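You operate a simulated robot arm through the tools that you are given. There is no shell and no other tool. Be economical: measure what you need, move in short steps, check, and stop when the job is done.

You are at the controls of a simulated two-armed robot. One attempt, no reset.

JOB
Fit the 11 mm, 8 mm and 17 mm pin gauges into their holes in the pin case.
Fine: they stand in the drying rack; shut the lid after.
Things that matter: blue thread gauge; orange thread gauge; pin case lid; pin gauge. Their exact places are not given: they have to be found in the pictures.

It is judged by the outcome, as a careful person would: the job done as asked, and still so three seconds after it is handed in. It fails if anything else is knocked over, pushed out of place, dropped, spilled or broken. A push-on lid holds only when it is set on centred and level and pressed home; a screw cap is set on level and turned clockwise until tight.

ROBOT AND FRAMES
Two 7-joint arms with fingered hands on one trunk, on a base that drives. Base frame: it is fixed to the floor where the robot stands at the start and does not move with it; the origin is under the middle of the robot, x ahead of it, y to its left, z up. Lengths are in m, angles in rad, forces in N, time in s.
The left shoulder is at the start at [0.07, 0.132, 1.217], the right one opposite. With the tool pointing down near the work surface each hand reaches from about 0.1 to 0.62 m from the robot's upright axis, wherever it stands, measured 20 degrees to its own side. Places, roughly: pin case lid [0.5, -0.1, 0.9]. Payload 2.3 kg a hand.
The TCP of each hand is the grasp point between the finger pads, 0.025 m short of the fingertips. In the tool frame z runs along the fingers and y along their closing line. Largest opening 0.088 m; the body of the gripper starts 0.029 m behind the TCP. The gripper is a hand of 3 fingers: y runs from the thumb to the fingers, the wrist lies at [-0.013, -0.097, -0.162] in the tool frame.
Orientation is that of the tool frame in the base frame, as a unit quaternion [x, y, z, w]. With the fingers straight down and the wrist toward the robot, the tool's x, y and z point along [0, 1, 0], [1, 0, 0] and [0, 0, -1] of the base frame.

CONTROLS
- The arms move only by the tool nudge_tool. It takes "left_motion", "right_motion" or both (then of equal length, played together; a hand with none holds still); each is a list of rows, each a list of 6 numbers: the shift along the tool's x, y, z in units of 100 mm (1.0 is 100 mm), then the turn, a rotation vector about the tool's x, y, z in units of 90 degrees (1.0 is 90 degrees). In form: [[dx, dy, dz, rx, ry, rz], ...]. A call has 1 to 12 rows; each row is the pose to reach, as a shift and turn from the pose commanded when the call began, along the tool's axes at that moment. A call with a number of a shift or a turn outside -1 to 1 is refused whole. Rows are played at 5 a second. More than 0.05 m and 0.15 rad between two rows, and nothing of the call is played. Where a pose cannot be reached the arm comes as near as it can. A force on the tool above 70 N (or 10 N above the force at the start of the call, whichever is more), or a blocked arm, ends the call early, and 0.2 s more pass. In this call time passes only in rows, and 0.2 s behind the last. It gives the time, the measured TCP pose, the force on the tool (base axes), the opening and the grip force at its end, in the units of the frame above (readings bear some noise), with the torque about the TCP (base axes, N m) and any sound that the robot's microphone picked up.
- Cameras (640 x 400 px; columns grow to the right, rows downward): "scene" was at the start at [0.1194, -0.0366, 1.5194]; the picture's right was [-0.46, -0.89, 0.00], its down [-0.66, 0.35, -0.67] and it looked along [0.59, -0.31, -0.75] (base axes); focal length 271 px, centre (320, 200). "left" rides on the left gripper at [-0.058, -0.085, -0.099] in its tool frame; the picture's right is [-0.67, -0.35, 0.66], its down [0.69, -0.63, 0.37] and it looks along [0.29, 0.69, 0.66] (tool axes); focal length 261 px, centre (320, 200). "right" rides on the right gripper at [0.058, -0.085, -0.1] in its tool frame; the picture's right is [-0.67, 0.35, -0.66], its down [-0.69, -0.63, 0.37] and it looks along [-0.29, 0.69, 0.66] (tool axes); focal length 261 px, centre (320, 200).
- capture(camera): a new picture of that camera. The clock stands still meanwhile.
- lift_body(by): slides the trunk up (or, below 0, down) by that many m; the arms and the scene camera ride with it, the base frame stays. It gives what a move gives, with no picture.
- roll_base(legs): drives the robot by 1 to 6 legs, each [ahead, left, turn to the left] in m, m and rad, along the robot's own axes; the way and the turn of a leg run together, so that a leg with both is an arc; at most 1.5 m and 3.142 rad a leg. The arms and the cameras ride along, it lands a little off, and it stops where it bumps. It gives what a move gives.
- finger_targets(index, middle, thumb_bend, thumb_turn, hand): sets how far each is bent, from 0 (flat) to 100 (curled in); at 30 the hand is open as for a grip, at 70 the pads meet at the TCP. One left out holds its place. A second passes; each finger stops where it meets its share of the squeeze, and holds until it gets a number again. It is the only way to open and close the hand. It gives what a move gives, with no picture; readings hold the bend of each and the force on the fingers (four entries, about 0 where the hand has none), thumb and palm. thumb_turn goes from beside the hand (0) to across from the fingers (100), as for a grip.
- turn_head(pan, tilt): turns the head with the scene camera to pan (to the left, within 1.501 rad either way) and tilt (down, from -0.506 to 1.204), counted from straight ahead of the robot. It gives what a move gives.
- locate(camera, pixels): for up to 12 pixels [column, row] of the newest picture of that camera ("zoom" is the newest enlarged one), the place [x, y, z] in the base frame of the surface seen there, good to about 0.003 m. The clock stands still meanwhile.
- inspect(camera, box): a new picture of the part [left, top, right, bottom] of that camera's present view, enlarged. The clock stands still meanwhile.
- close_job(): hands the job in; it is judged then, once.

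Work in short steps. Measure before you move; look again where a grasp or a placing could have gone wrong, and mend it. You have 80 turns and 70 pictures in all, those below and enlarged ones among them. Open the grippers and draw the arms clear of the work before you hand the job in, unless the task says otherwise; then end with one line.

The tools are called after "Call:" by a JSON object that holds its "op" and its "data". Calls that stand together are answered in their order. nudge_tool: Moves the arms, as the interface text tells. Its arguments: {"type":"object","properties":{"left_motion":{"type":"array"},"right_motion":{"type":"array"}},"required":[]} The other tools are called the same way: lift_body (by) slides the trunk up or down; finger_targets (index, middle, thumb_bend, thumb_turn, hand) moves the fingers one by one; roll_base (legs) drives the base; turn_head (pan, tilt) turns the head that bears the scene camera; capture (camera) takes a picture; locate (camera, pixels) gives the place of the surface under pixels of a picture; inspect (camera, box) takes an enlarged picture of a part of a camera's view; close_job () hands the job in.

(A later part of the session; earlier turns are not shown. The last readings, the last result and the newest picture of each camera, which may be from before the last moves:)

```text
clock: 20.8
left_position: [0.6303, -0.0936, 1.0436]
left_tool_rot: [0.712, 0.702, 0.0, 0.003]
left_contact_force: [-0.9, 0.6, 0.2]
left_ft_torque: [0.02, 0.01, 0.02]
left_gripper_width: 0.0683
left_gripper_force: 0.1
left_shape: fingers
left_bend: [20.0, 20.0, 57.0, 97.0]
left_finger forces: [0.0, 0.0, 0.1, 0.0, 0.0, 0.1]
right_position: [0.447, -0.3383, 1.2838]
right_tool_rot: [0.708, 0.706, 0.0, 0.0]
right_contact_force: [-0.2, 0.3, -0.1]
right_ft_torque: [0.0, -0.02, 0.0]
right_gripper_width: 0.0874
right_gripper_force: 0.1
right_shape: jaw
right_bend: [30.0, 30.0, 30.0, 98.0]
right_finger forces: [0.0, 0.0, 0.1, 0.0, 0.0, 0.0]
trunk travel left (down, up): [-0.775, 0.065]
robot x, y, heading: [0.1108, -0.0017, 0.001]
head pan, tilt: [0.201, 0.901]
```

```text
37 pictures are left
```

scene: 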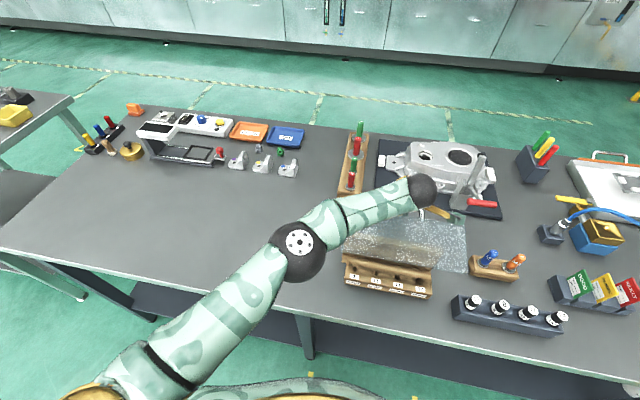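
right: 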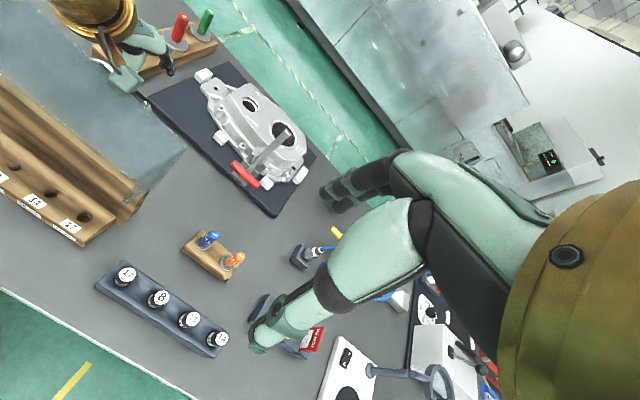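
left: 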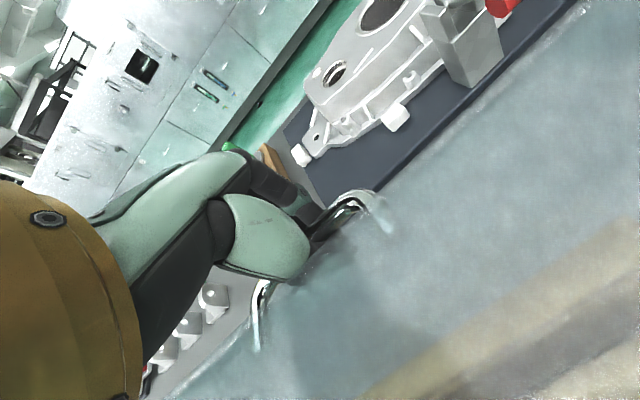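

Clear so far. I lift another 10 cm, then move the left arm to the left and back.

Call:
{"op": "nudge_tool", "data": {"left_motion": [[0, 0, -0.33, 0, 0, 0], [0, 0, -0.66, 0, 0, 0], [0, 0, -1, 0, 0, 0], [0.4, 0, -1, 0, 0, 0], [0.8, -0.1, -1, 0, 0, 0], [1, -0.4, -1, 0, 0, 0], [1, -0.8, -1, 0, 0, 0]]}}

Call:
{"op": "nudge_tool", "data": {"left_motion": [[0.4, 0, 0, 0, 0, 0], [0.8, 0, 0, 0, 0, 0], [1, 0, 0, 0, 0, 0]]}}

Call:
{"op": "turn_head", "data": {"pan": -0.45, "tilt": 1.0}}

Call:
{"op": "capture", "data": {"camera": "scene"}}

```text
clock: 22.4
left_position: [0.548, 0.0066, 1.1434]
left_tool_rot: [0.71, 0.704, 0.001, 0.004]
left_contact_force: [-0.3, 0.2, -0.8]
left_ft_torque: [-0.02, -0.01, -0.01]
left_gripper_width: 0.0682
left_gripper_force: 0.0
left_shape: fingers
left_bend: [20.0, 20.0, 57.0, 97.0]
left_finger forces: [0.0, 0.0, 0.0, 0.0, 0.0, 0.0]
left hand out of reach, approached as far as the arm can: row 3
right_position: [0.4446, -0.3384, 1.2856]
right_tool_rot: [0.709, 0.706, 0.001, 0.0]
right_contact_force: [-0.5, 0.5, 0.0]
right_ft_torque: [-0.01, -0.03, -0.01]
right_gripper_width: 0.0875
right_gripper_force: 0.1
right_shape: jaw
right_bend: [30.0, 30.0, 30.0, 98.0]
right_finger forces: [0.1, 0.0, 0.0, 0.0, 0.0, 0.0]
trunk travel left (down, up): [-0.775, 0.065]
robot x, y, heading: [0.1152, -0.0037, -0.003]
head pan, tilt: [0.201, 0.901]
```

```text
clock: 23.2
left_position: [0.5519, 0.1084, 1.1432]
left_tool_rot: [0.711, 0.703, 0.0, 0.004]
left_contact_force: [-0.8, 0.4, 1.1]
left_ft_torque: [-0.01, -0.02, -0.02]
left_gripper_width: 0.0686
left_gripper_force: 0.0
left_shape: fingers
left_bend: [20.0, 20.0, 57.0, 97.0]
left_finger forces: [0.1, 0.0, 0.0, 0.1, 0.0, 0.0]
right_position: [0.4469, -0.3381, 1.2849]
right_tool_rot: [0.709, 0.706, 0.0, 0.0]
right_contact_force: [-0.1, 1.0, 1.2]
right_ft_torque: [-0.05, 0.01, -0.03]
right_gripper_width: 0.0878
right_gripper_force: 0.0
right_shape: jaw
right_bend: [30.0, 30.0, 30.0, 98.0]
right_finger forces: [0.0, 0.0, 0.0, 0.0, 0.0, 0.0]
trunk travel left (down, up): [-0.775, 0.065]
robot x, y, heading: [0.117, -0.0046, -0.001]
head pan, tilt: [0.201, 0.901]
```

```text
clock: 24.2
left_position: [0.5499, 0.1091, 1.1422]
left_tool_rot: [0.711, 0.703, 0.0, 0.004]
left_contact_force: [-0.5, 0.0, 0.5]
left_ft_torque: [0.03, 0.02, -0.01]
left_gripper_width: 0.0683
left_gripper_force: 0.1
left_shape: fingers
left_bend: [20.0, 20.0, 57.0, 97.0]
left_finger forces: [0.0, 0.0, 0.1, 0.1, 0.0, 0.0]
right_position: [0.4463, -0.3363, 1.2861]
right_tool_rot: [0.708, 0.706, 0.0, 0.001]
right_contact_force: [0.2, -0.1, -0.4]
right_ft_torque: [-0.02, 0.01, 0.0]
right_gripper_width: 0.0876
right_gripper_force: 0.0
right_shape: jaw
right_bend: [30.0, 30.0, 30.0, 98.0]
right_finger forces: [0.1, 0.0, 0.1, 0.0, 0.0, 0.1]
trunk travel left (down, up): [-0.775, 0.065]
robot x, y, heading: [0.1173, -0.0002, -0.005]
head pan, tilt: [-0.45, 1.0]
```

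```text
36 pictures are left
```

scene: 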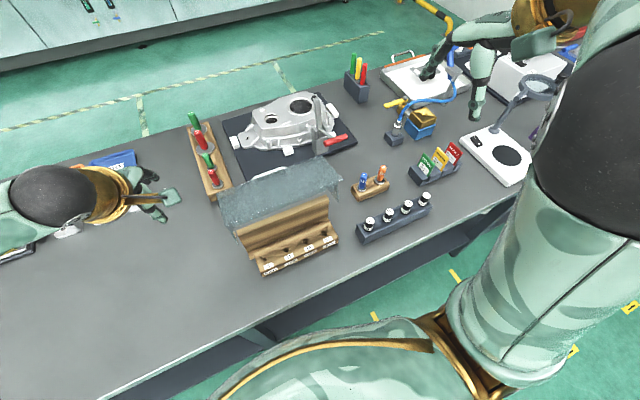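

Lid stays open and the view is clear. I zoom in on holes and pins to measure them.

Call:
{"op": "inspect", "data": {"camera": "scene", "box": [235, 190, 355, 285]}}

Call:
{"op": "locate", "data": {"camera": "zoom", "pixels": [[178, 355], [160, 325], [263, 310], [367, 270], [470, 229], [163, 395], [380, 335], [485, 287], [250, 290], [420, 230]]}}

```text
4.21 times, centred on (295, 238) of scene
```

zoom: 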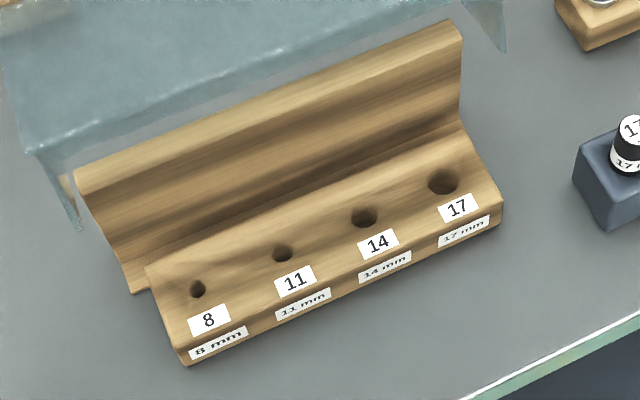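

```text
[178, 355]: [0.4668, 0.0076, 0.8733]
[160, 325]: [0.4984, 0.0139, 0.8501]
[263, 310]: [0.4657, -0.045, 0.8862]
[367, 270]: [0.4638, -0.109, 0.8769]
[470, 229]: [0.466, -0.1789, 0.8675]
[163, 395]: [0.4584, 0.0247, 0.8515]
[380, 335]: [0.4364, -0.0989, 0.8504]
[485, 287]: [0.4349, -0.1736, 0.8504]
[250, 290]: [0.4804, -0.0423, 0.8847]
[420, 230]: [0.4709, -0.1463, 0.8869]
```

I locate the rims of the three holes.

Call:
{"op": "locate", "data": {"camera": "zoom", "pixels": [[186, 295], [211, 283], [202, 304], [195, 276], [268, 259], [299, 247], [288, 266], [279, 239], [423, 190], [465, 173], [452, 201], [436, 164]]}}

Call:
{"op": "inspect", "data": {"camera": "scene", "box": [345, 170, 445, 250]}}

```text
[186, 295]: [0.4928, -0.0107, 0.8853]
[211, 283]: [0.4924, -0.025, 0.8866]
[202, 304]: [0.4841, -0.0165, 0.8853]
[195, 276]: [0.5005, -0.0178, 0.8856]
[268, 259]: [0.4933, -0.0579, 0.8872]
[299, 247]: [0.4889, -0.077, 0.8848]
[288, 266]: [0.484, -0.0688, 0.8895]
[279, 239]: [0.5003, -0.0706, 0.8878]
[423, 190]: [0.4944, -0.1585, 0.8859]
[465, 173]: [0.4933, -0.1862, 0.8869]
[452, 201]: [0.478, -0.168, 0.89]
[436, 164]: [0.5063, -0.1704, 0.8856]
```

```text
5.00 times, centred on (395, 210) of scene
```

zoom: 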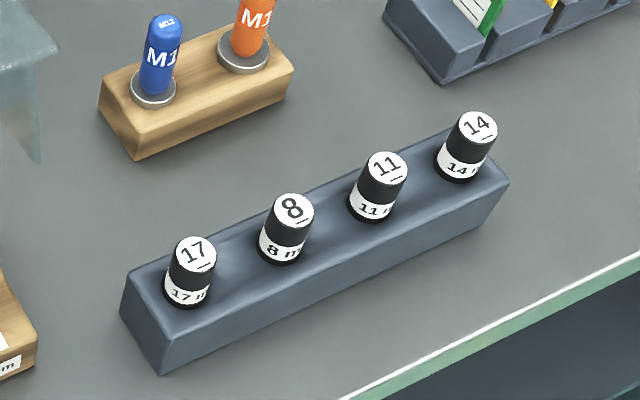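

I locate the cap tops and their edges.

Call:
{"op": "locate", "data": {"camera": "zoom", "pixels": [[195, 253], [180, 258], [211, 248], [293, 210], [277, 215], [310, 205], [387, 167], [371, 173], [404, 163], [200, 242], [297, 200], [391, 157]]}}

```text
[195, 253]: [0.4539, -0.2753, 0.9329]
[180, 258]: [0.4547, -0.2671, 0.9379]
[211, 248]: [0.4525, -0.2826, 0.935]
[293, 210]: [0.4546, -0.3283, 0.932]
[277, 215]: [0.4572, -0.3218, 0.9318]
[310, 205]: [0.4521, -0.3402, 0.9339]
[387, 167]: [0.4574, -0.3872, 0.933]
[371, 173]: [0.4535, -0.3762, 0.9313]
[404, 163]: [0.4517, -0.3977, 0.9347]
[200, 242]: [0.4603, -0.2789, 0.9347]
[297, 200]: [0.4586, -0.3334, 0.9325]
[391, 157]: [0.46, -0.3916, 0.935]
```

I measure the back wall's front face and top, and the lid's lower edge, to judge finger clearance at the holes.

Call:
{"op": "inspect", "data": {"camera": "scene", "box": [210, 150, 370, 285]}}

Call:
{"op": "locate", "data": {"camera": "zoom", "pixels": [[250, 335], [250, 310], [250, 285], [250, 262], [250, 240], [400, 270], [400, 245], [400, 220], [410, 195], [200, 240], [75, 220], [480, 140]]}}

```text
2.96 times, centred on (290, 218) of scene
```

zoom: 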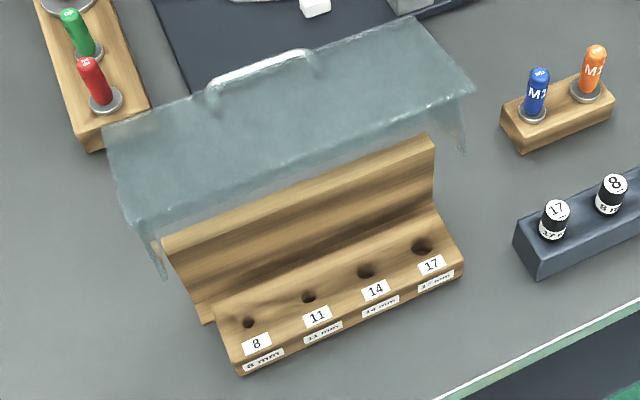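

```text
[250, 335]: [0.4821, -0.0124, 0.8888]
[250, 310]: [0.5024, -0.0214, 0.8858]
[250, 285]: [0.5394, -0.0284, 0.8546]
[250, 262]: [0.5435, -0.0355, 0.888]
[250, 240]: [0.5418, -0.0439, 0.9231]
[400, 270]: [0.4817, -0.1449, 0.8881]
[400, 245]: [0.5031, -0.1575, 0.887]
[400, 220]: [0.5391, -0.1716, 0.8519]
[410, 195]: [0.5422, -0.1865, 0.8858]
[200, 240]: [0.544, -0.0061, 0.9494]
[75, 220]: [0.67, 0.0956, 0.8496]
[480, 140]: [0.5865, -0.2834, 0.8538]
```

The wall's front is at x≈0.542, top ≈0.95. I now measure the lid's near edge, which might overhang the holes.

Call:
{"op": "locate", "data": {"camera": "zoom", "pixels": [[140, 222], [300, 160], [470, 93], [145, 235], [163, 275], [462, 152], [110, 130], [410, 20], [260, 62], [300, 100], [206, 318], [232, 365]]}}

```text
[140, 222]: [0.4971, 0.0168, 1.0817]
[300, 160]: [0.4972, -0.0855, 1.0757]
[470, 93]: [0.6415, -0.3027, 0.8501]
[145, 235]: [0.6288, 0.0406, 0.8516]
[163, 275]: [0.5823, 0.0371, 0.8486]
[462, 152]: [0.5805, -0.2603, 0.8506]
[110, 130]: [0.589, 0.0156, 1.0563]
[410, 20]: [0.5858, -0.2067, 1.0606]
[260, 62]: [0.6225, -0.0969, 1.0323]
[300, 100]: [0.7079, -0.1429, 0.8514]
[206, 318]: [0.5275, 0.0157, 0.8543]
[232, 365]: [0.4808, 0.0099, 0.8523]
```

The lid's near edge overhangs the holes (x≈0.497, z≈1.08), so I'll grip pins with the closing line along y and the hand tilted under it. First I yaw the right hand 90° (wrist to the right) while lowering 10 cm above the rack.

Call:
{"op": "nudge_tool", "data": {"right_motion": [[0, 0, 0.09, 0, 0, -0.09], [0, 0, 0.18, 0, 0, -0.18], [0, 0, 0.27, 0, 0, -0.27], [0, 0, 0.36, 0, 0, -0.36], [0, 0, 0.45, 0, 0, -0.45], [0, 0, 0.54, 0, 0, -0.54], [0, 0, 0.63, 0, 0, -0.63], [0, 0, 0.72, 0, 0, -0.72], [0, 0, 0.81, 0, 0, -0.81], [0, 0, 0.9, 0, 0, -0.9], [0, 0, 1, 0, 0, -0.99]]}}

```text
clock: 26.6
left_position: [0.5528, 0.1078, 1.1418]
left_tool_rot: [0.712, 0.703, 0.0, 0.003]
left_contact_force: [0.4, 0.5, 0.2]
left_ft_torque: [0.01, 0.0, 0.02]
left_gripper_width: 0.0684
left_gripper_force: 0.1
left_shape: fingers
left_bend: [20.0, 20.0, 57.0, 97.0]
left_finger forces: [0.1, 0.0, 0.0, 0.0, 0.1, 0.0]
right_position: [0.447, -0.338, 1.1841]
right_tool_rot: [0.009, 1.0, 0.0, 0.0]
right_contact_force: [0.0, 0.7, 0.9]
right_ft_torque: [0.0, -0.01, 0.0]
right_gripper_width: 0.0879
right_gripper_force: 0.1
right_shape: jaw
right_bend: [30.0, 30.0, 30.0, 98.0]
right_finger forces: [0.0, 0.0, 0.1, 0.0, 0.1, 0.0]
trunk travel left (down, up): [-0.775, 0.065]
robot x, y, heading: [0.1187, 0.0011, -0.002]
head pan, tilt: [-0.45, 1.0]
```

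Reached. Now I preset the fingers to a narrow opening (bend 50), and tilt the hand 25° forward while moving above the 17 pin.

Call:
{"op": "finger_targets", "data": {"hand": "right", "index": 48, "middle": 48, "thumb_bend": 48, "thumb_turn": 100}}

Call:
{"op": "nudge_tool", "data": {"right_motion": [[-0.02, 0.16, 0.25, 0, -0.07, 0.002], [-0.04, 0.31, 0.5, 0, -0.14, -0.003], [-0.06, 0.47, 0.75, 0, -0.21, -0.006], [-0.085, 0.62, 1.0, 0, -0.278, -0.01]]}}

Call:
{"op": "capture", "data": {"camera": "scene"}}

Call:
{"op": "capture", "data": {"camera": "right"}}

```text
clock: 27.6
left_position: [0.5504, 0.1085, 1.1419]
left_tool_rot: [0.711, 0.703, 0.0, 0.004]
left_contact_force: [-0.6, -0.3, -0.3]
left_ft_torque: [0.02, 0.03, -0.01]
left_gripper_width: 0.0686
left_gripper_force: 0.0
left_shape: fingers
left_bend: [20.0, 20.0, 57.0, 97.0]
left_finger forces: [0.0, 0.0, 0.0, 0.1, 0.1, 0.0]
right_position: [0.447, -0.3378, 1.1854]
right_tool_rot: [0.009, 1.0, 0.0, 0.0]
right_contact_force: [-0.7, 0.0, -0.8]
right_ft_torque: [-0.01, -0.02, 0.0]
right_gripper_width: 0.0462
right_gripper_force: 0.1
right_shape: fingers
right_bend: [48.0, 48.0, 48.0, 100.0]
right_finger forces: [0.0, 0.0, 0.1, 0.0, 0.0, 0.0]
trunk travel left (down, up): [-0.775, 0.065]
robot x, y, heading: [0.12, -0.0028, -0.006]
head pan, tilt: [-0.45, 1.0]
```

```text
clock: 28.6
left_position: [0.5523, 0.1091, 1.1414]
left_tool_rot: [0.711, 0.703, 0.0, 0.004]
left_contact_force: [0.4, -0.1, 0.2]
left_ft_torque: [0.02, -0.01, 0.0]
left_gripper_width: 0.0684
left_gripper_force: 0.2
left_shape: fingers
left_bend: [20.0, 20.0, 57.0, 97.0]
left_finger forces: [0.0, 0.0, 0.1, 0.0, 0.1, 0.1]
right_position: [0.4573, -0.2759, 1.0839]
right_tool_rot: [0.002, 0.976, -0.002, 0.217]
right_contact_force: [0.1, 0.2, -0.1]
right_ft_torque: [-0.02, 0.01, -0.04]
right_gripper_width: 0.0464
right_gripper_force: 0.0
right_shape: fingers
right_bend: [48.0, 48.0, 48.0, 100.0]
right_finger forces: [0.0, 0.0, 0.0, 0.0, 0.0, 0.0]
trunk travel left (down, up): [-0.775, 0.065]
robot x, y, heading: [0.1126, -0.0016, -0.004]
head pan, tilt: [-0.45, 1.0]
```

```text
32 pictures are left
```

scene: 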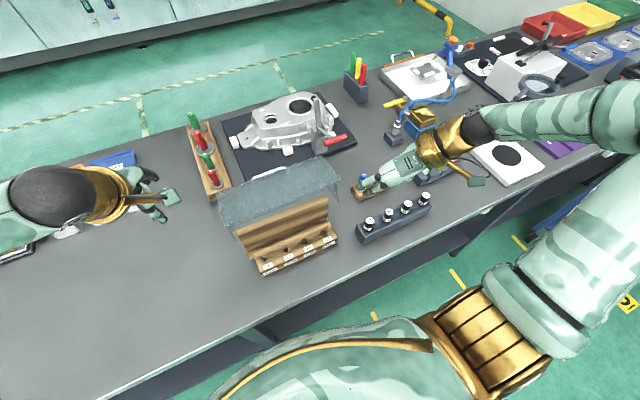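

```text
31 pictures are left
```

right: 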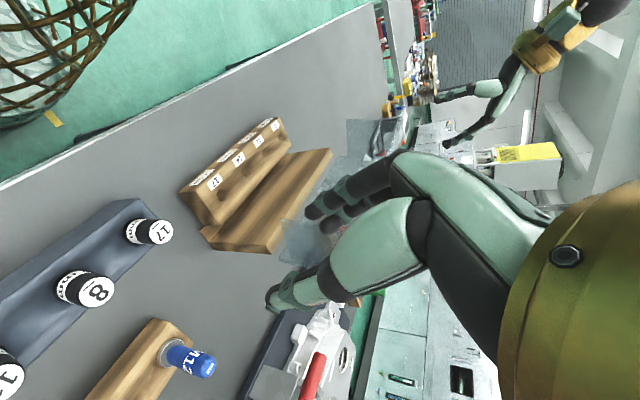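

The tilt is right and clear of the blue gauge. I descend vertically 10 cm to just above the cap of pin 17 and check alignment.

Call:
{"op": "nudge_tool", "data": {"right_motion": [[0.15, 0, 0.3, 0, 0, 0], [0.29, 0, 0.6, 0, 0, 0], [0.436, 0, 0.898, 0, 0, 0]]}}

Call:
{"op": "inspect", "data": {"camera": "scene", "box": [325, 150, 465, 255]}}

Call:
{"op": "inspect", "data": {"camera": "right", "box": [60, 120, 440, 400]}}

```text
clock: 29.4
left_position: [0.5507, 0.1082, 1.1413]
left_tool_rot: [0.712, 0.702, 0.0, 0.003]
left_contact_force: [-0.3, 0.0, 0.4]
left_ft_torque: [0.0, -0.03, -0.02]
left_gripper_width: 0.0684
left_gripper_force: 0.2
left_shape: fingers
left_bend: [20.0, 20.0, 57.0, 97.0]
left_finger forces: [0.0, 0.1, 0.1, 0.1, 0.0, 0.0]
right_position: [0.4559, -0.2768, 0.9838]
right_tool_rot: [0.001, 0.976, -0.002, 0.217]
right_contact_force: [0.2, 0.1, 0.4]
right_ft_torque: [-0.02, 0.0, -0.02]
right_gripper_width: 0.0464
right_gripper_force: 0.2
right_shape: fingers
right_bend: [48.0, 48.0, 48.0, 100.0]
right_finger forces: [0.0, 0.1, 0.1, 0.0, 0.0, 0.0]
trunk travel left (down, up): [-0.775, 0.065]
robot x, y, heading: [0.1151, 0.002, -0.002]
head pan, tilt: [-0.45, 1.0]
```

```text
3.81 times, centred on (395, 202) of scene
```

zoom: 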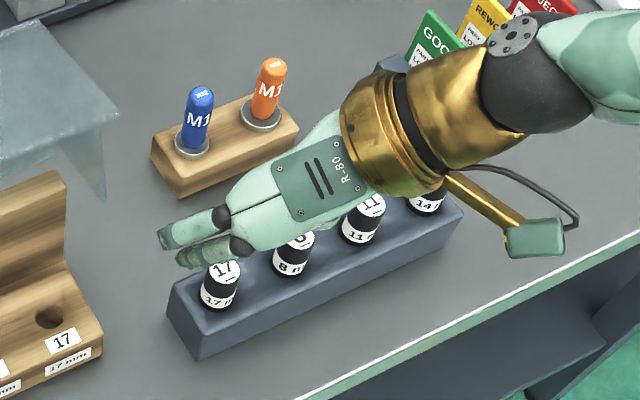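

```text
1.43 times, centred on (250, 260) of right
```

zoom: 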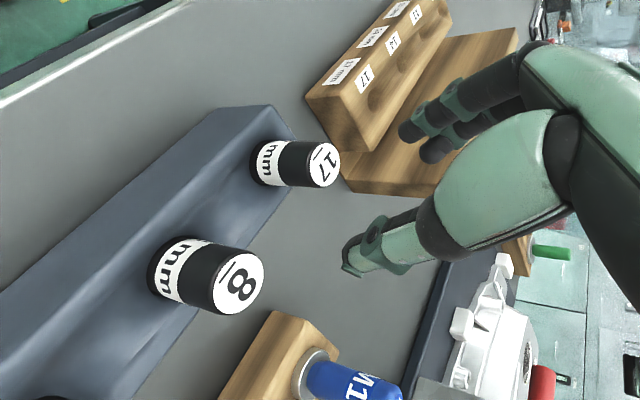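

Model projection of the 17 cap matches the picture (325,165), so alignment is good. I descend the remaining 6 cm in small steps, watching for contact.

Call:
{"op": "nudge_tool", "data": {"right_motion": [[0.05, 0.01, 0.1, 0, 0, 0], [0.095, 0.01, 0.2, 0, 0, 0], [0.137, 0.01, 0.29, 0, 0, 0], [0.179, 0.01, 0.38, 0, 0, 0], [0.217, 0.01, 0.46, 0, 0, 0], [0.256, 0.01, 0.54, 0, 0, 0]]}}

Call:
{"op": "inspect", "data": {"camera": "right", "box": [60, 100, 460, 400]}}

```text
clock: 30.8
left_position: [0.5519, 0.1089, 1.1419]
left_tool_rot: [0.711, 0.703, -0.001, 0.004]
left_contact_force: [-0.4, 0.2, -0.6]
left_ft_torque: [0.02, 0.02, -0.01]
left_gripper_width: 0.0679
left_gripper_force: 0.1
left_shape: fingers
left_bend: [20.0, 20.0, 57.0, 97.0]
left_finger forces: [0.1, 0.1, 0.0, 0.0, 0.0, 0.0]
right_position: [0.4551, -0.2761, 0.9251]
right_tool_rot: [0.001, 0.976, -0.002, 0.217]
right_contact_force: [0.9, -0.4, 0.2]
right_ft_torque: [0.01, -0.02, 0.0]
right_gripper_width: 0.0463
right_gripper_force: 0.1
right_shape: fingers
right_bend: [48.0, 48.0, 48.0, 100.0]
right_finger forces: [0.1, 0.1, 0.0, 0.0, 0.0, 0.0]
trunk travel left (down, up): [-0.775, 0.065]
robot x, y, heading: [0.1117, -0.0011, -0.002]
head pan, tilt: [-0.45, 1.0]
```

```text
1.33 times, centred on (260, 250) of right
```

zoom: 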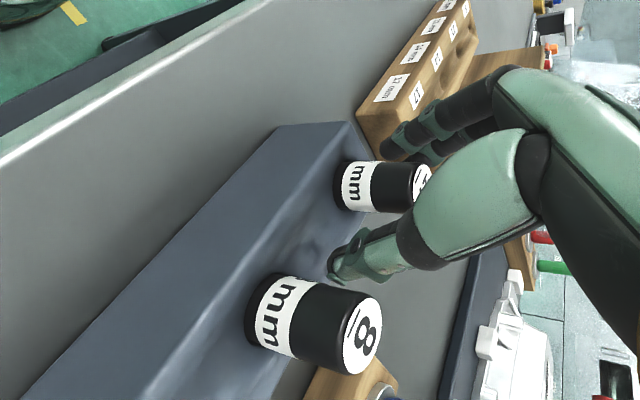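

No contact, and the cap is between thumb and fingers. I close.

Call:
{"op": "finger_targets", "data": {"hand": "right", "index": 70, "middle": 70, "thumb_bend": 70}}

Call:
{"op": "inspect", "data": {"camera": "right", "box": [160, 100, 460, 325]}}

```text
clock: 31.8
left_position: [0.5512, 0.1083, 1.1423]
left_tool_rot: [0.711, 0.703, -0.001, 0.004]
left_contact_force: [-0.2, 0.7, -0.4]
left_ft_torque: [0.0, 0.02, -0.02]
left_gripper_width: 0.0684
left_gripper_force: 0.1
left_shape: fingers
left_bend: [20.0, 20.0, 57.0, 97.0]
left_finger forces: [0.1, 0.0, 0.0, 0.0, 0.1, 0.0]
right_position: [0.4552, -0.2747, 0.9259]
right_tool_rot: [0.002, 0.976, -0.002, 0.217]
right_contact_force: [-0.2, 1.1, 1.2]
right_ft_torque: [0.05, 0.0, -0.02]
right_gripper_width: 0.0088
right_gripper_force: 3.4
right_shape: fingers
right_bend: [64.0, 70.0, 66.0, 100.0]
right_finger forces: [3.5, 0.0, 0.0, 0.0, 2.4, 0.0]
trunk travel left (down, up): [-0.775, 0.065]
robot x, y, heading: [0.1149, 0.0015, -0.004]
head pan, tilt: [-0.45, 1.0]
```

```text
1.78 times, centred on (310, 212) of right
```

zoom: 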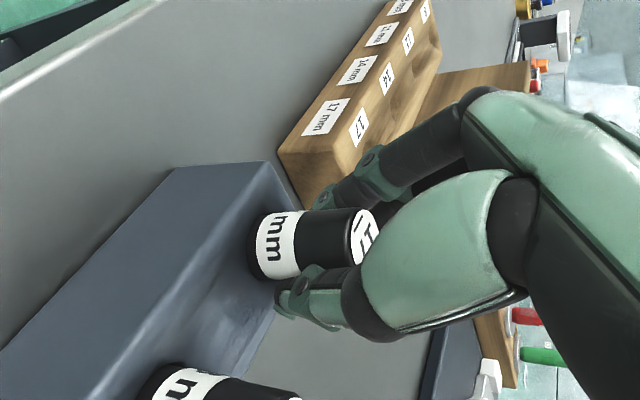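

Only the index and thumb hold (middle passed by): contact is at the fingertips, which the tilt puts ~1 cm ahead of the TCP. I reopen, shift back 9 mm, and close again.

Call:
{"op": "finger_targets", "data": {"hand": "right", "index": 48, "middle": 48, "thumb_bend": 48}}

Call:
{"op": "nudge_tool", "data": {"right_motion": [[0.04, 0, -0.02, 0, 0, 0], [0.08, 0, -0.038, 0, 0, 0]]}}

Call:
{"op": "finger_targets", "data": {"hand": "right", "index": 72, "middle": 72, "thumb_bend": 72}}

Call:
{"op": "inspect", "data": {"camera": "right", "box": [160, 100, 460, 325]}}

```text
clock: 32.8
left_position: [0.5518, 0.1085, 1.1423]
left_tool_rot: [0.712, 0.702, -0.001, 0.004]
left_contact_force: [1.0, -0.2, -0.1]
left_ft_torque: [-0.03, -0.01, 0.01]
left_gripper_width: 0.0683
left_gripper_force: 0.0
left_shape: fingers
left_bend: [20.0, 20.0, 57.0, 97.0]
left_finger forces: [0.1, 0.0, 0.0, 0.0, 0.0, 0.0]
right_position: [0.4561, -0.2742, 0.9253]
right_tool_rot: [0.002, 0.976, -0.002, 0.216]
right_contact_force: [-0.2, -0.1, 0.0]
right_ft_torque: [-0.01, 0.03, -0.02]
right_gripper_width: 0.0453
right_gripper_force: 0.0
right_shape: fingers
right_bend: [48.0, 48.0, 48.0, 100.0]
right_finger forces: [0.0, 0.0, 0.0, 0.0, 0.1, 0.0]
trunk travel left (down, up): [-0.775, 0.065]
robot x, y, heading: [0.1173, -0.0006, -0.007]
head pan, tilt: [-0.45, 1.0]
```

```text
clock: 33.4
left_position: [0.5525, 0.1079, 1.1422]
left_tool_rot: [0.711, 0.703, 0.0, 0.005]
left_contact_force: [-0.5, 0.6, 0.2]
left_ft_torque: [0.0, -0.03, -0.03]
left_gripper_width: 0.0682
left_gripper_force: 0.0
left_shape: fingers
left_bend: [20.0, 20.0, 57.0, 97.0]
left_finger forces: [0.1, 0.0, 0.1, 0.1, 0.0, 0.1]
right_position: [0.4463, -0.2744, 0.9257]
right_tool_rot: [0.001, 0.976, -0.001, 0.217]
right_contact_force: [0.5, 0.4, 0.1]
right_ft_torque: [-0.01, 0.0, 0.03]
right_gripper_width: 0.0454
right_gripper_force: 0.0
right_shape: fingers
right_bend: [48.0, 48.0, 48.0, 100.0]
right_finger forces: [0.1, 0.1, 0.0, 0.0, 0.0, 0.0]
trunk travel left (down, up): [-0.775, 0.065]
robot x, y, heading: [0.1177, 0.0006, -0.004]
head pan, tilt: [-0.45, 1.0]
```

```text
clock: 34.4
left_position: [0.5507, 0.1085, 1.1423]
left_tool_rot: [0.712, 0.702, 0.0, 0.003]
left_contact_force: [0.0, 0.0, 0.4]
left_ft_torque: [0.02, -0.03, 0.03]
left_gripper_width: 0.0681
left_gripper_force: 0.1
left_shape: fingers
left_bend: [20.0, 20.0, 57.0, 97.0]
left_finger forces: [0.0, 0.1, 0.0, 0.1, 0.0, 0.0]
right_position: [0.4473, -0.2745, 0.9252]
right_tool_rot: [0.001, 0.976, -0.002, 0.217]
right_contact_force: [-0.3, 1.0, -0.2]
right_ft_torque: [0.08, 0.05, 0.02]
right_gripper_width: 0.013
right_gripper_force: 9.7
right_shape: fingers
right_bend: [71.0, 66.0, 62.0, 100.0]
right_finger forces: [6.6, 4.1, 0.1, 0.0, 8.8, 0.1]
trunk travel left (down, up): [-0.775, 0.065]
robot x, y, heading: [0.1149, -0.0002, -0.0]
head pan, tilt: [-0.45, 1.0]
```

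```text
1.78 times, centred on (310, 212) of right
```

zoom: 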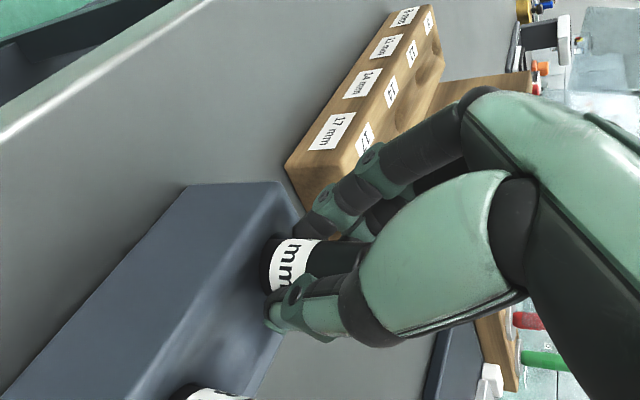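

All three digits hold with ~9 N. I lift straight up 10 cm.

Call:
{"op": "nudge_tool", "data": {"right_motion": [[-0.04, 0, -0.09, 0, 0, 0], [-0.1, 0, -0.22, 0, 0, 0], [-0.2, 0, -0.43, 0, 0, 0], [-0.32, 0, -0.68, 0, 0, 0], [-0.423, 0, -0.906, 0, 0, 0]]}}

Call:
{"op": "inspect", "data": {"camera": "right", "box": [110, 100, 460, 360]}}

Call:
{"op": "inspect", "data": {"camera": "scene", "box": [325, 130, 465, 235]}}

```text
clock: 35.6
left_position: [0.5517, 0.11, 1.1419]
left_tool_rot: [0.712, 0.703, 0.0, 0.003]
left_contact_force: [-0.6, 1.0, -0.2]
left_ft_torque: [0.01, 0.0, 0.02]
left_gripper_width: 0.0683
left_gripper_force: 0.0
left_shape: fingers
left_bend: [20.0, 20.0, 57.0, 97.0]
left_finger forces: [0.0, 0.0, 0.0, 0.0, 0.0, 0.0]
right_position: [0.4458, -0.2746, 1.0259]
right_tool_rot: [0.002, 0.976, -0.003, 0.217]
right_contact_force: [-0.2, 0.8, -0.4]
right_ft_torque: [-0.03, 0.02, 0.0]
right_gripper_width: 0.0132
right_gripper_force: 9.4
right_shape: fingers
right_bend: [71.0, 67.0, 62.0, 100.0]
right_finger forces: [5.7, 3.7, 0.0, 0.0, 9.1, 0.0]
trunk travel left (down, up): [-0.775, 0.065]
robot x, y, heading: [0.1143, 0.0042, -0.002]
head pan, tilt: [-0.45, 1.0]
```

```text
1.54 times, centred on (285, 230) of right
```

zoom: 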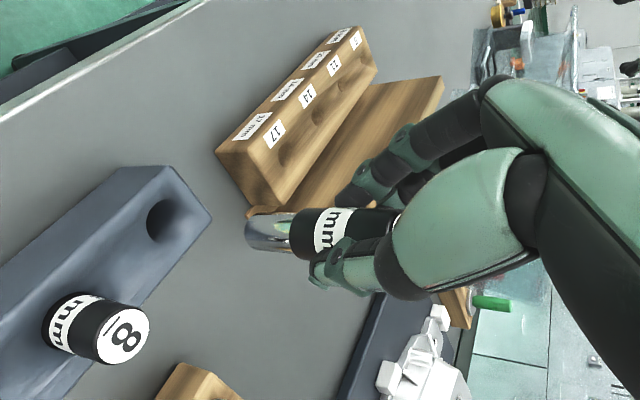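

```text
3.81 times, centred on (395, 182) of scene
```

zoom: 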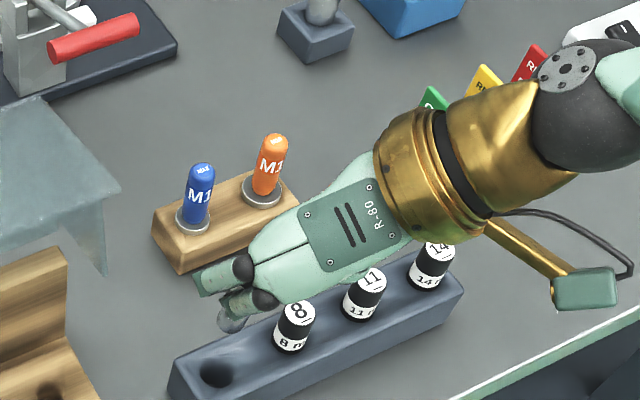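

The pin is out. I measure the shank in the right camera for its tilt and position.

Call:
{"op": "inspect", "data": {"camera": "right", "box": [200, 180, 360, 300]}}

Call:
{"op": "locate", "data": {"camera": "zoom", "pixels": [[170, 240], [190, 240], [230, 240], [275, 240], [320, 235], [170, 205], [170, 275], [230, 205], [230, 275], [280, 200], [290, 275]]}}

```text
3.33 times, centred on (280, 240) of right
```

zoom: 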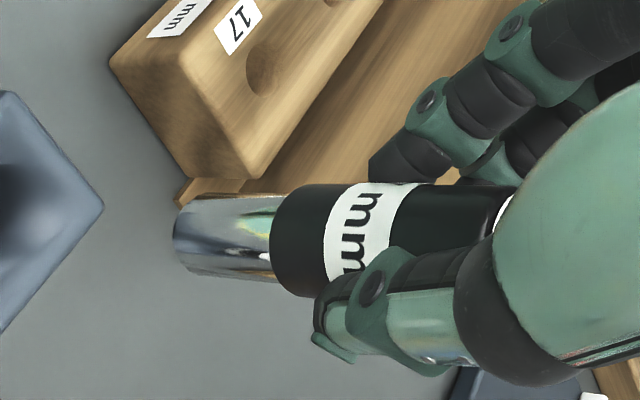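

```text
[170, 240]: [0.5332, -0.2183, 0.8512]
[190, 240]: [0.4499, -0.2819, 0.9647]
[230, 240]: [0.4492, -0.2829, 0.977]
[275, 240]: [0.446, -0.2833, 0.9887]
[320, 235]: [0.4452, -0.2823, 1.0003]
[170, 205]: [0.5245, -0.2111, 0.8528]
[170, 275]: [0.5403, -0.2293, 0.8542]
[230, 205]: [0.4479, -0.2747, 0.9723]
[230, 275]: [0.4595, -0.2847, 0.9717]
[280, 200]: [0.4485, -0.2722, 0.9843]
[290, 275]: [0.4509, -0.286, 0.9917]
```

The pin hangs vertical (axis matches the predicted projection). I carry it over hole 17: left along y while lowering 4 cm, then forward under the lid edge.

Call:
{"op": "nudge_tool", "data": {"right_motion": [[0.04, 0.25, 0.09, 0, 0, 0], [0.08, 0.5, 0.18, 0, 0, 0], [0.12, 0.75, 0.27, 0, 0, 0], [0.168, 1, 0.362, 0, 0, 0], [0.0, 1, 0.44, 0, 0, 0], [-0.172, 1, 0.52, 0, 0, 0]]}}

Call:
{"op": "capture", "data": {"camera": "scene"}}

Call:
{"op": "inspect", "data": {"camera": "right", "box": [140, 140, 380, 320]}}

```text
clock: 37.0
left_position: [0.5523, 0.1082, 1.1428]
left_tool_rot: [0.712, 0.703, 0.0, 0.004]
left_contact_force: [0.0, -0.1, 0.1]
left_ft_torque: [0.0, 0.01, 0.01]
left_gripper_width: 0.0684
left_gripper_force: 0.0
left_shape: fingers
left_bend: [20.0, 20.0, 57.0, 97.0]
left_finger forces: [0.0, 0.0, 0.1, 0.0, 0.0, 0.0]
right_position: [0.4837, -0.1745, 0.9842]
right_tool_rot: [0.002, 0.976, -0.002, 0.216]
right_contact_force: [0.6, 0.3, -1.0]
right_ft_torque: [-0.02, 0.01, 0.01]
right_gripper_width: 0.0129
right_gripper_force: 8.8
right_shape: fingers
right_bend: [71.0, 67.0, 62.0, 100.0]
right_finger forces: [5.6, 3.6, 0.0, 0.0, 8.8, 0.0]
trunk travel left (down, up): [-0.775, 0.065]
robot x, y, heading: [0.1163, -0.0007, -0.001]
head pan, tilt: [-0.45, 1.0]
```

```text
22 pictures are left
```

scene: 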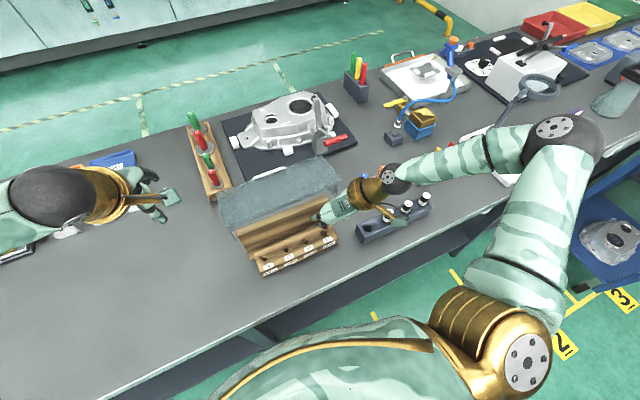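

```text
2.22 times, centred on (260, 230) of right
```

zoom: 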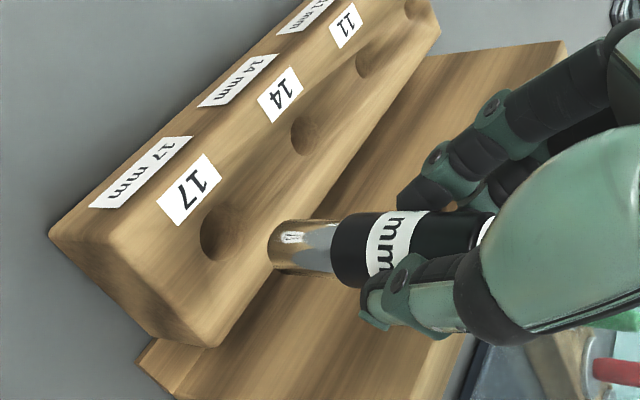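

I locate hole 17's rim in the right-camera zoom to refine the target.

Call:
{"op": "locate", "data": {"camera": "zoom", "pixels": [[195, 234], [248, 230], [215, 201], [225, 266], [222, 232], [295, 244], [340, 245], [285, 135], [323, 135]]}}

```text
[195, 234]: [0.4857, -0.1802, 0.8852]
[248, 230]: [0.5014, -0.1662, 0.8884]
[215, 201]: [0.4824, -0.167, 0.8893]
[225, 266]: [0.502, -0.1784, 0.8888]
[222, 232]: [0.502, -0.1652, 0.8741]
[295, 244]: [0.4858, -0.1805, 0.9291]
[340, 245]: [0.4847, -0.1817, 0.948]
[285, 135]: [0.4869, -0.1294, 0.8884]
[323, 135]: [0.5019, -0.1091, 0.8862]
```

Averaging the estimates, hole 17 is at ≈(0.4936,-0.172) and the pin axis at ≈(0.4918,-0.175). I correct by (+2,+3) mm and lower to ~5 mm above the surface, then check close up.

Call:
{"op": "nudge_tool", "data": {"right_motion": [[0.02, 0.03, 0.08, 0, 0, 0], [0.065, 0.03, 0.18, 0, 0, 0], [0.11, 0.03, 0.28, 0, 0, 0]]}}

Call:
{"op": "inspect", "data": {"camera": "right", "box": [200, 180, 360, 300]}}

```text
clock: 37.8
left_position: [0.5513, 0.1086, 1.142]
left_tool_rot: [0.712, 0.702, 0.0, 0.003]
left_contact_force: [0.1, -0.7, 0.0]
left_ft_torque: [0.01, 0.0, -0.02]
left_gripper_width: 0.0684
left_gripper_force: 0.0
left_shape: fingers
left_bend: [20.0, 20.0, 57.0, 97.0]
left_finger forces: [0.1, 0.0, 0.1, 0.0, 0.1, 0.0]
right_position: [0.4858, -0.1716, 0.9534]
right_tool_rot: [0.001, 0.976, -0.001, 0.217]
right_contact_force: [0.2, -0.3, -0.1]
right_ft_torque: [0.01, 0.0, 0.02]
right_gripper_width: 0.013
right_gripper_force: 8.9
right_shape: fingers
right_bend: [71.0, 67.0, 62.0, 100.0]
right_finger forces: [5.6, 3.6, 0.0, 0.0, 8.9, 0.0]
trunk travel left (down, up): [-0.775, 0.065]
robot x, y, heading: [0.1181, 0.0011, -0.003]
head pan, tilt: [-0.45, 1.0]
```

```text
3.33 times, centred on (280, 240) of right
```

zoom: 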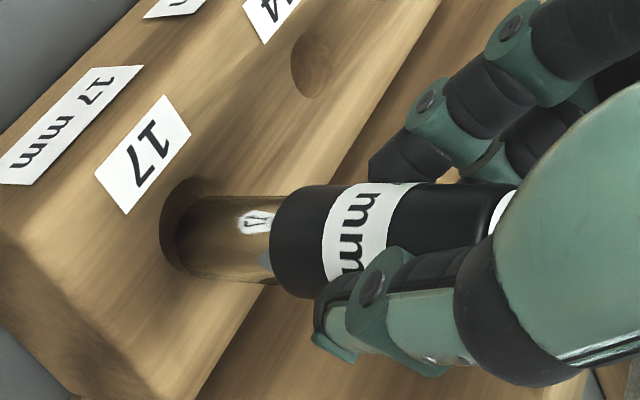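

The pin tip is nearly above the hole, which appears slightly left/−x. I check the tip height and rim positions.

Call:
{"op": "locate", "data": {"camera": "zoom", "pixels": [[180, 240], [190, 240], [200, 240], [240, 240], [156, 230], [190, 172], [200, 288], [262, 242], [310, 240], [185, 270], [185, 205]]}}

```text
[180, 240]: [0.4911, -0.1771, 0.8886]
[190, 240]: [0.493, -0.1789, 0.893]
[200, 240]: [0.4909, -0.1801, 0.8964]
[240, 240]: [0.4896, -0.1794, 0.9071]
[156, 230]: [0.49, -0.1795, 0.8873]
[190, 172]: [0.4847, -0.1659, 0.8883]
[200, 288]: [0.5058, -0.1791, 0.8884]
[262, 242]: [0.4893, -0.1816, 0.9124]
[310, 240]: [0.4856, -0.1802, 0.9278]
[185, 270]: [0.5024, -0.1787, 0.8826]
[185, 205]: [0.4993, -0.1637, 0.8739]
```

Pin axis ≈(0.4958,-0.173) and hole ≈(0.4955,-0.1725): aligned within a millimetre. I lower gently 8 mm and watch the force.

Call:
{"op": "nudge_tool", "data": {"right_motion": [[0.014, 0.006, 0.018, 0, 0, 0], [0.022, 0.006, 0.036, 0, 0, 0], [0.03, 0.006, 0.054, 0, 0, 0], [0.037, 0.006, 0.072, 0, 0, 0]]}}

```text
clock: 38.8
left_position: [0.5486, 0.1109, 1.1443]
left_tool_rot: [0.712, 0.702, 0.001, 0.006]
left_contact_force: [0.4, 0.5, 0.3]
left_ft_torque: [-0.03, -0.01, -0.01]
left_gripper_width: 0.0683
left_gripper_force: 0.2
left_shape: fingers
left_bend: [20.0, 20.0, 57.0, 97.0]
left_finger forces: [0.1, 0.0, 0.0, 0.0, 0.0, 0.0]
right_position: [0.481, -0.1698, 0.9475]
right_tool_rot: [0.001, 0.976, -0.002, 0.219]
right_contact_force: [-3.9, 1.3, 13.3]
right_ft_torque: [-0.01, -0.03, 0.01]
right_gripper_width: 0.0127
right_gripper_force: 11.4
right_shape: fingers
right_bend: [71.0, 72.0, 62.0, 100.0]
right_finger forces: [7.9, 4.3, 0.1, 0.1, 10.1, 0.0]
trunk travel left (down, up): [-0.775, 0.065]
robot x, y, heading: [0.1159, 0.0006, 0.001]
head pan, tilt: [-0.45, 1.0]
```

Contact at 13 N; the rim pushes back with −x. I look before correcting.

Call:
{"op": "inspect", "data": {"camera": "right", "box": [200, 180, 360, 300]}}

```text
3.33 times, centred on (280, 240) of right
```

zoom: 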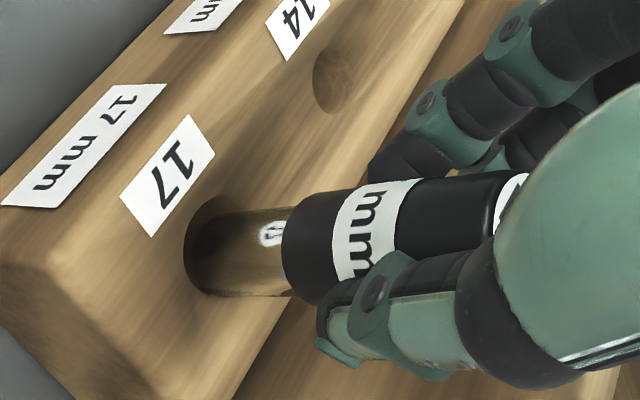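

The pin tip sits on the +x rim and the pin has tilted a little in the grip. I lift ~8 mm and measure its tilt.

Call:
{"op": "nudge_tool", "data": {"right_motion": [[-0.017, 0, -0.036, 0, 0, 0], [-0.034, 0, -0.072, 0, 0, 0]]}}

Call:
{"op": "inspect", "data": {"camera": "right", "box": [200, 180, 360, 300]}}

Call:
{"op": "locate", "data": {"camera": "zoom", "pixels": [[190, 240], [200, 240], [215, 240], [240, 240], [262, 242], [300, 240], [310, 240], [430, 210], [460, 210]]}}

```text
clock: 39.4
left_position: [0.5534, 0.1088, 1.142]
left_tool_rot: [0.711, 0.703, 0.0, 0.004]
left_contact_force: [-0.5, -0.4, -0.9]
left_ft_torque: [-0.02, 0.0, 0.05]
left_gripper_width: 0.0682
left_gripper_force: 0.0
left_shape: fingers
left_bend: [20.0, 20.0, 57.0, 97.0]
left_finger forces: [0.1, 0.0, 0.0, 0.0, 0.0, 0.0]
right_position: [0.4858, -0.1714, 0.9537]
right_tool_rot: [0.002, 0.976, -0.003, 0.216]
right_contact_force: [0.5, -0.3, -0.1]
right_ft_torque: [-0.01, 0.0, 0.01]
right_gripper_width: 0.013
right_gripper_force: 9.4
right_shape: fingers
right_bend: [71.0, 71.0, 62.0, 100.0]
right_finger forces: [6.2, 3.4, 0.0, 0.1, 8.9, 0.0]
trunk travel left (down, up): [-0.775, 0.065]
robot x, y, heading: [0.1179, 0.0031, -0.003]
head pan, tilt: [-0.45, 1.0]
```

```text
3.33 times, centred on (280, 240) of right
```

zoom: 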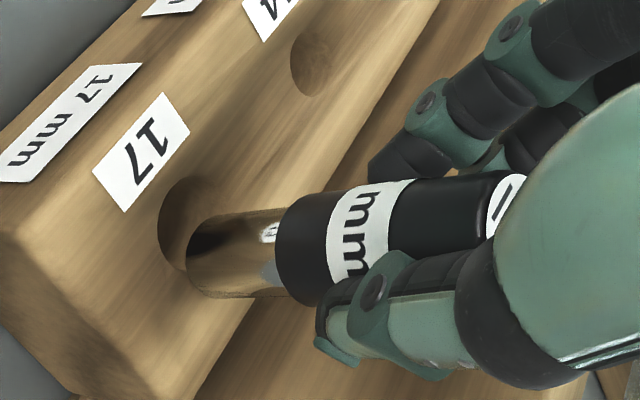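

```text
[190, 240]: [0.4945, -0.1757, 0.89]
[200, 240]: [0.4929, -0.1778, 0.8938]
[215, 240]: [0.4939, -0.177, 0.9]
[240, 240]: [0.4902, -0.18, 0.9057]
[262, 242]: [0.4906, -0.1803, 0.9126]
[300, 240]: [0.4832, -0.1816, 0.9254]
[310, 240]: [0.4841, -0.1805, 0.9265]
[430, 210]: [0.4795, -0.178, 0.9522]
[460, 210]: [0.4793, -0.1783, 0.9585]
```

The pin has rotated ~7° about the closing axis (tip toward +x), so it met the +x rim. I turn the hand 6.7° about its y to bring the pin upright and look again.

Call:
{"op": "nudge_tool", "data": {"right_motion": [[0, 0, -0.02, 0, 0.037, 0], [0, 0, -0.02, 0, 0.074, 0]]}}

Call:
{"op": "inspect", "data": {"camera": "right", "box": [200, 180, 360, 300]}}

```text
clock: 40.0
left_position: [0.5511, 0.1096, 1.1428]
left_tool_rot: [0.711, 0.703, 0.0, 0.003]
left_contact_force: [-0.4, 0.4, 0.6]
left_ft_torque: [0.0, 0.01, -0.02]
left_gripper_width: 0.0681
left_gripper_force: 0.1
left_shape: fingers
left_bend: [20.0, 20.0, 57.0, 97.0]
left_finger forces: [0.0, 0.0, 0.0, 0.0, 0.1, 0.0]
right_position: [0.4855, -0.172, 0.9554]
right_tool_rot: [0.002, 0.987, -0.001, 0.159]
right_contact_force: [-0.2, 0.9, -1.3]
right_ft_torque: [-0.01, 0.01, -0.01]
right_gripper_width: 0.0129
right_gripper_force: 9.4
right_shape: fingers
right_bend: [71.0, 71.0, 62.0, 100.0]
right_finger forces: [6.2, 3.4, 0.0, 0.1, 8.9, 0.1]
trunk travel left (down, up): [-0.775, 0.065]
robot x, y, heading: [0.1173, -0.0014, -0.002]
head pan, tilt: [-0.45, 1.0]
```

```text
3.33 times, centred on (280, 240) of right
```

zoom: 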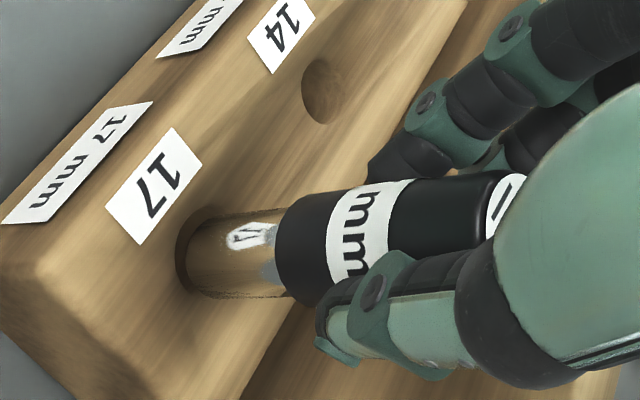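

I check the tip's height and place against the rim once more.

Call:
{"op": "locate", "data": {"camera": "zoom", "pixels": [[189, 258], [195, 258], [205, 258], [230, 258], [255, 255], [300, 250], [171, 254], [205, 201], [182, 285], [180, 240], [400, 230]]}}

```text
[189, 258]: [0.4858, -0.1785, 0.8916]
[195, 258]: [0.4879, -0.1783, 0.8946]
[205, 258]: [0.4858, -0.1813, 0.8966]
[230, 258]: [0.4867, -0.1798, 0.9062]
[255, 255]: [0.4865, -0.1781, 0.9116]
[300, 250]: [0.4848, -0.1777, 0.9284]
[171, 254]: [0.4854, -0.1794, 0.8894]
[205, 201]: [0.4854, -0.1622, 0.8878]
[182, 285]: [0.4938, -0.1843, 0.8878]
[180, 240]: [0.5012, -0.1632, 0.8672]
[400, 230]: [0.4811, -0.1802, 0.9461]
```

Hole ≈(0.4928,-0.172), pin axis ≈(0.4929,-0.1737). I shift 1.8 mm in +y and lower in fine steps.

Call:
{"op": "nudge_tool", "data": {"right_motion": [[0, 0.018, 0, 0, 0, 0], [0.006, 0.018, 0.019, 0, 0, 0], [0.013, 0.018, 0.038, 0, 0, 0], [0.019, 0.018, 0.057, 0, 0, 0], [0.025, 0.018, 0.076, 0, 0, 0], [0.031, 0.018, 0.095, 0, 0, 0]]}}

Call:
{"op": "inspect", "data": {"camera": "right", "box": [200, 180, 360, 300]}}

```text
clock: 41.4
left_position: [0.5522, 0.1089, 1.1423]
left_tool_rot: [0.712, 0.703, 0.0, 0.004]
left_contact_force: [0.2, -0.5, -0.9]
left_ft_torque: [0.02, 0.01, 0.01]
left_gripper_width: 0.0683
left_gripper_force: 0.0
left_shape: fingers
left_bend: [20.0, 20.0, 57.0, 97.0]
left_finger forces: [0.0, 0.1, 0.0, 0.0, 0.0, 0.0]
right_position: [0.4848, -0.1696, 0.9469]
right_tool_rot: [0.003, 0.987, -0.002, 0.159]
right_contact_force: [-0.5, -0.1, -1.7]
right_ft_torque: [0.02, 0.0, 0.0]
right_gripper_width: 0.0128
right_gripper_force: 9.9
right_shape: fingers
right_bend: [71.0, 71.0, 62.0, 100.0]
right_finger forces: [6.2, 3.3, 0.0, 0.0, 9.0, 0.0]
trunk travel left (down, up): [-0.775, 0.065]
robot x, y, heading: [0.1154, -0.0022, -0.002]
head pan, tilt: [-0.45, 1.0]
```

```text
3.33 times, centred on (280, 240) of right
```

zoom: 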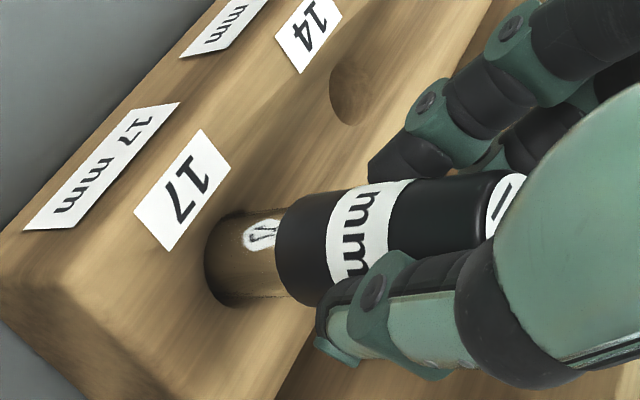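

It has entered freely. I keep lowering ~24 mm until the cap seats.

Call:
{"op": "nudge_tool", "data": {"right_motion": [[0.013, 0, 0.038, 0, 0, 0], [0.025, 0, 0.076, 0, 0, 0], [0.038, 0, 0.114, 0, 0, 0], [0.05, 0, 0.152, 0, 0, 0], [0.06, 0, 0.18, 0, 0, 0], [0.066, 0, 0.2, 0, 0, 0], [0.072, 0, 0.218, 0, 0, 0], [0.078, 0, 0.236, 0, 0, 0]]}}

Call:
{"op": "inspect", "data": {"camera": "right", "box": [180, 160, 380, 310]}}

```text
clock: 43.2
left_position: [0.5523, 0.1085, 1.1421]
left_tool_rot: [0.712, 0.702, 0.0, 0.004]
left_contact_force: [0.1, -0.2, 0.2]
left_ft_torque: [-0.01, -0.01, 0.0]
left_gripper_width: 0.0683
left_gripper_force: 0.0
left_shape: fingers
left_bend: [20.0, 20.0, 57.0, 97.0]
left_finger forces: [0.0, 0.0, 0.1, 0.1, 0.1, 0.1]
right_position: [0.4849, -0.1684, 0.9243]
right_tool_rot: [0.002, 0.987, -0.002, 0.16]
right_contact_force: [5.1, -1.0, 9.5]
right_ft_torque: [-0.06, -0.17, -0.02]
right_gripper_width: 0.0127
right_gripper_force: 11.3
right_shape: fingers
right_bend: [71.0, 71.0, 62.0, 100.0]
right_finger forces: [5.5, 6.6, 0.0, 0.0, 10.2, 0.0]
trunk travel left (down, up): [-0.775, 0.065]
robot x, y, heading: [0.1194, -0.0001, -0.001]
head pan, tilt: [-0.45, 1.0]
```

```text
2.67 times, centred on (280, 235) of right
```

zoom: 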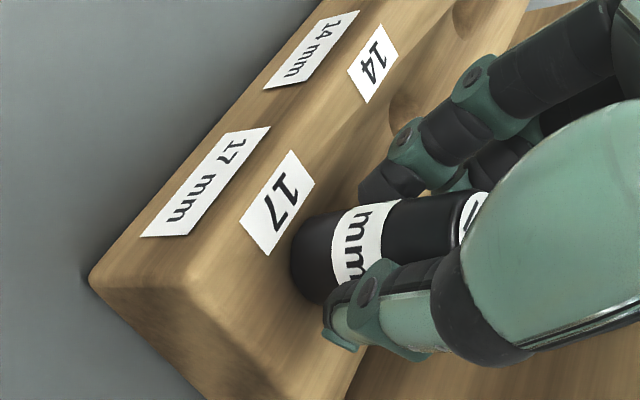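

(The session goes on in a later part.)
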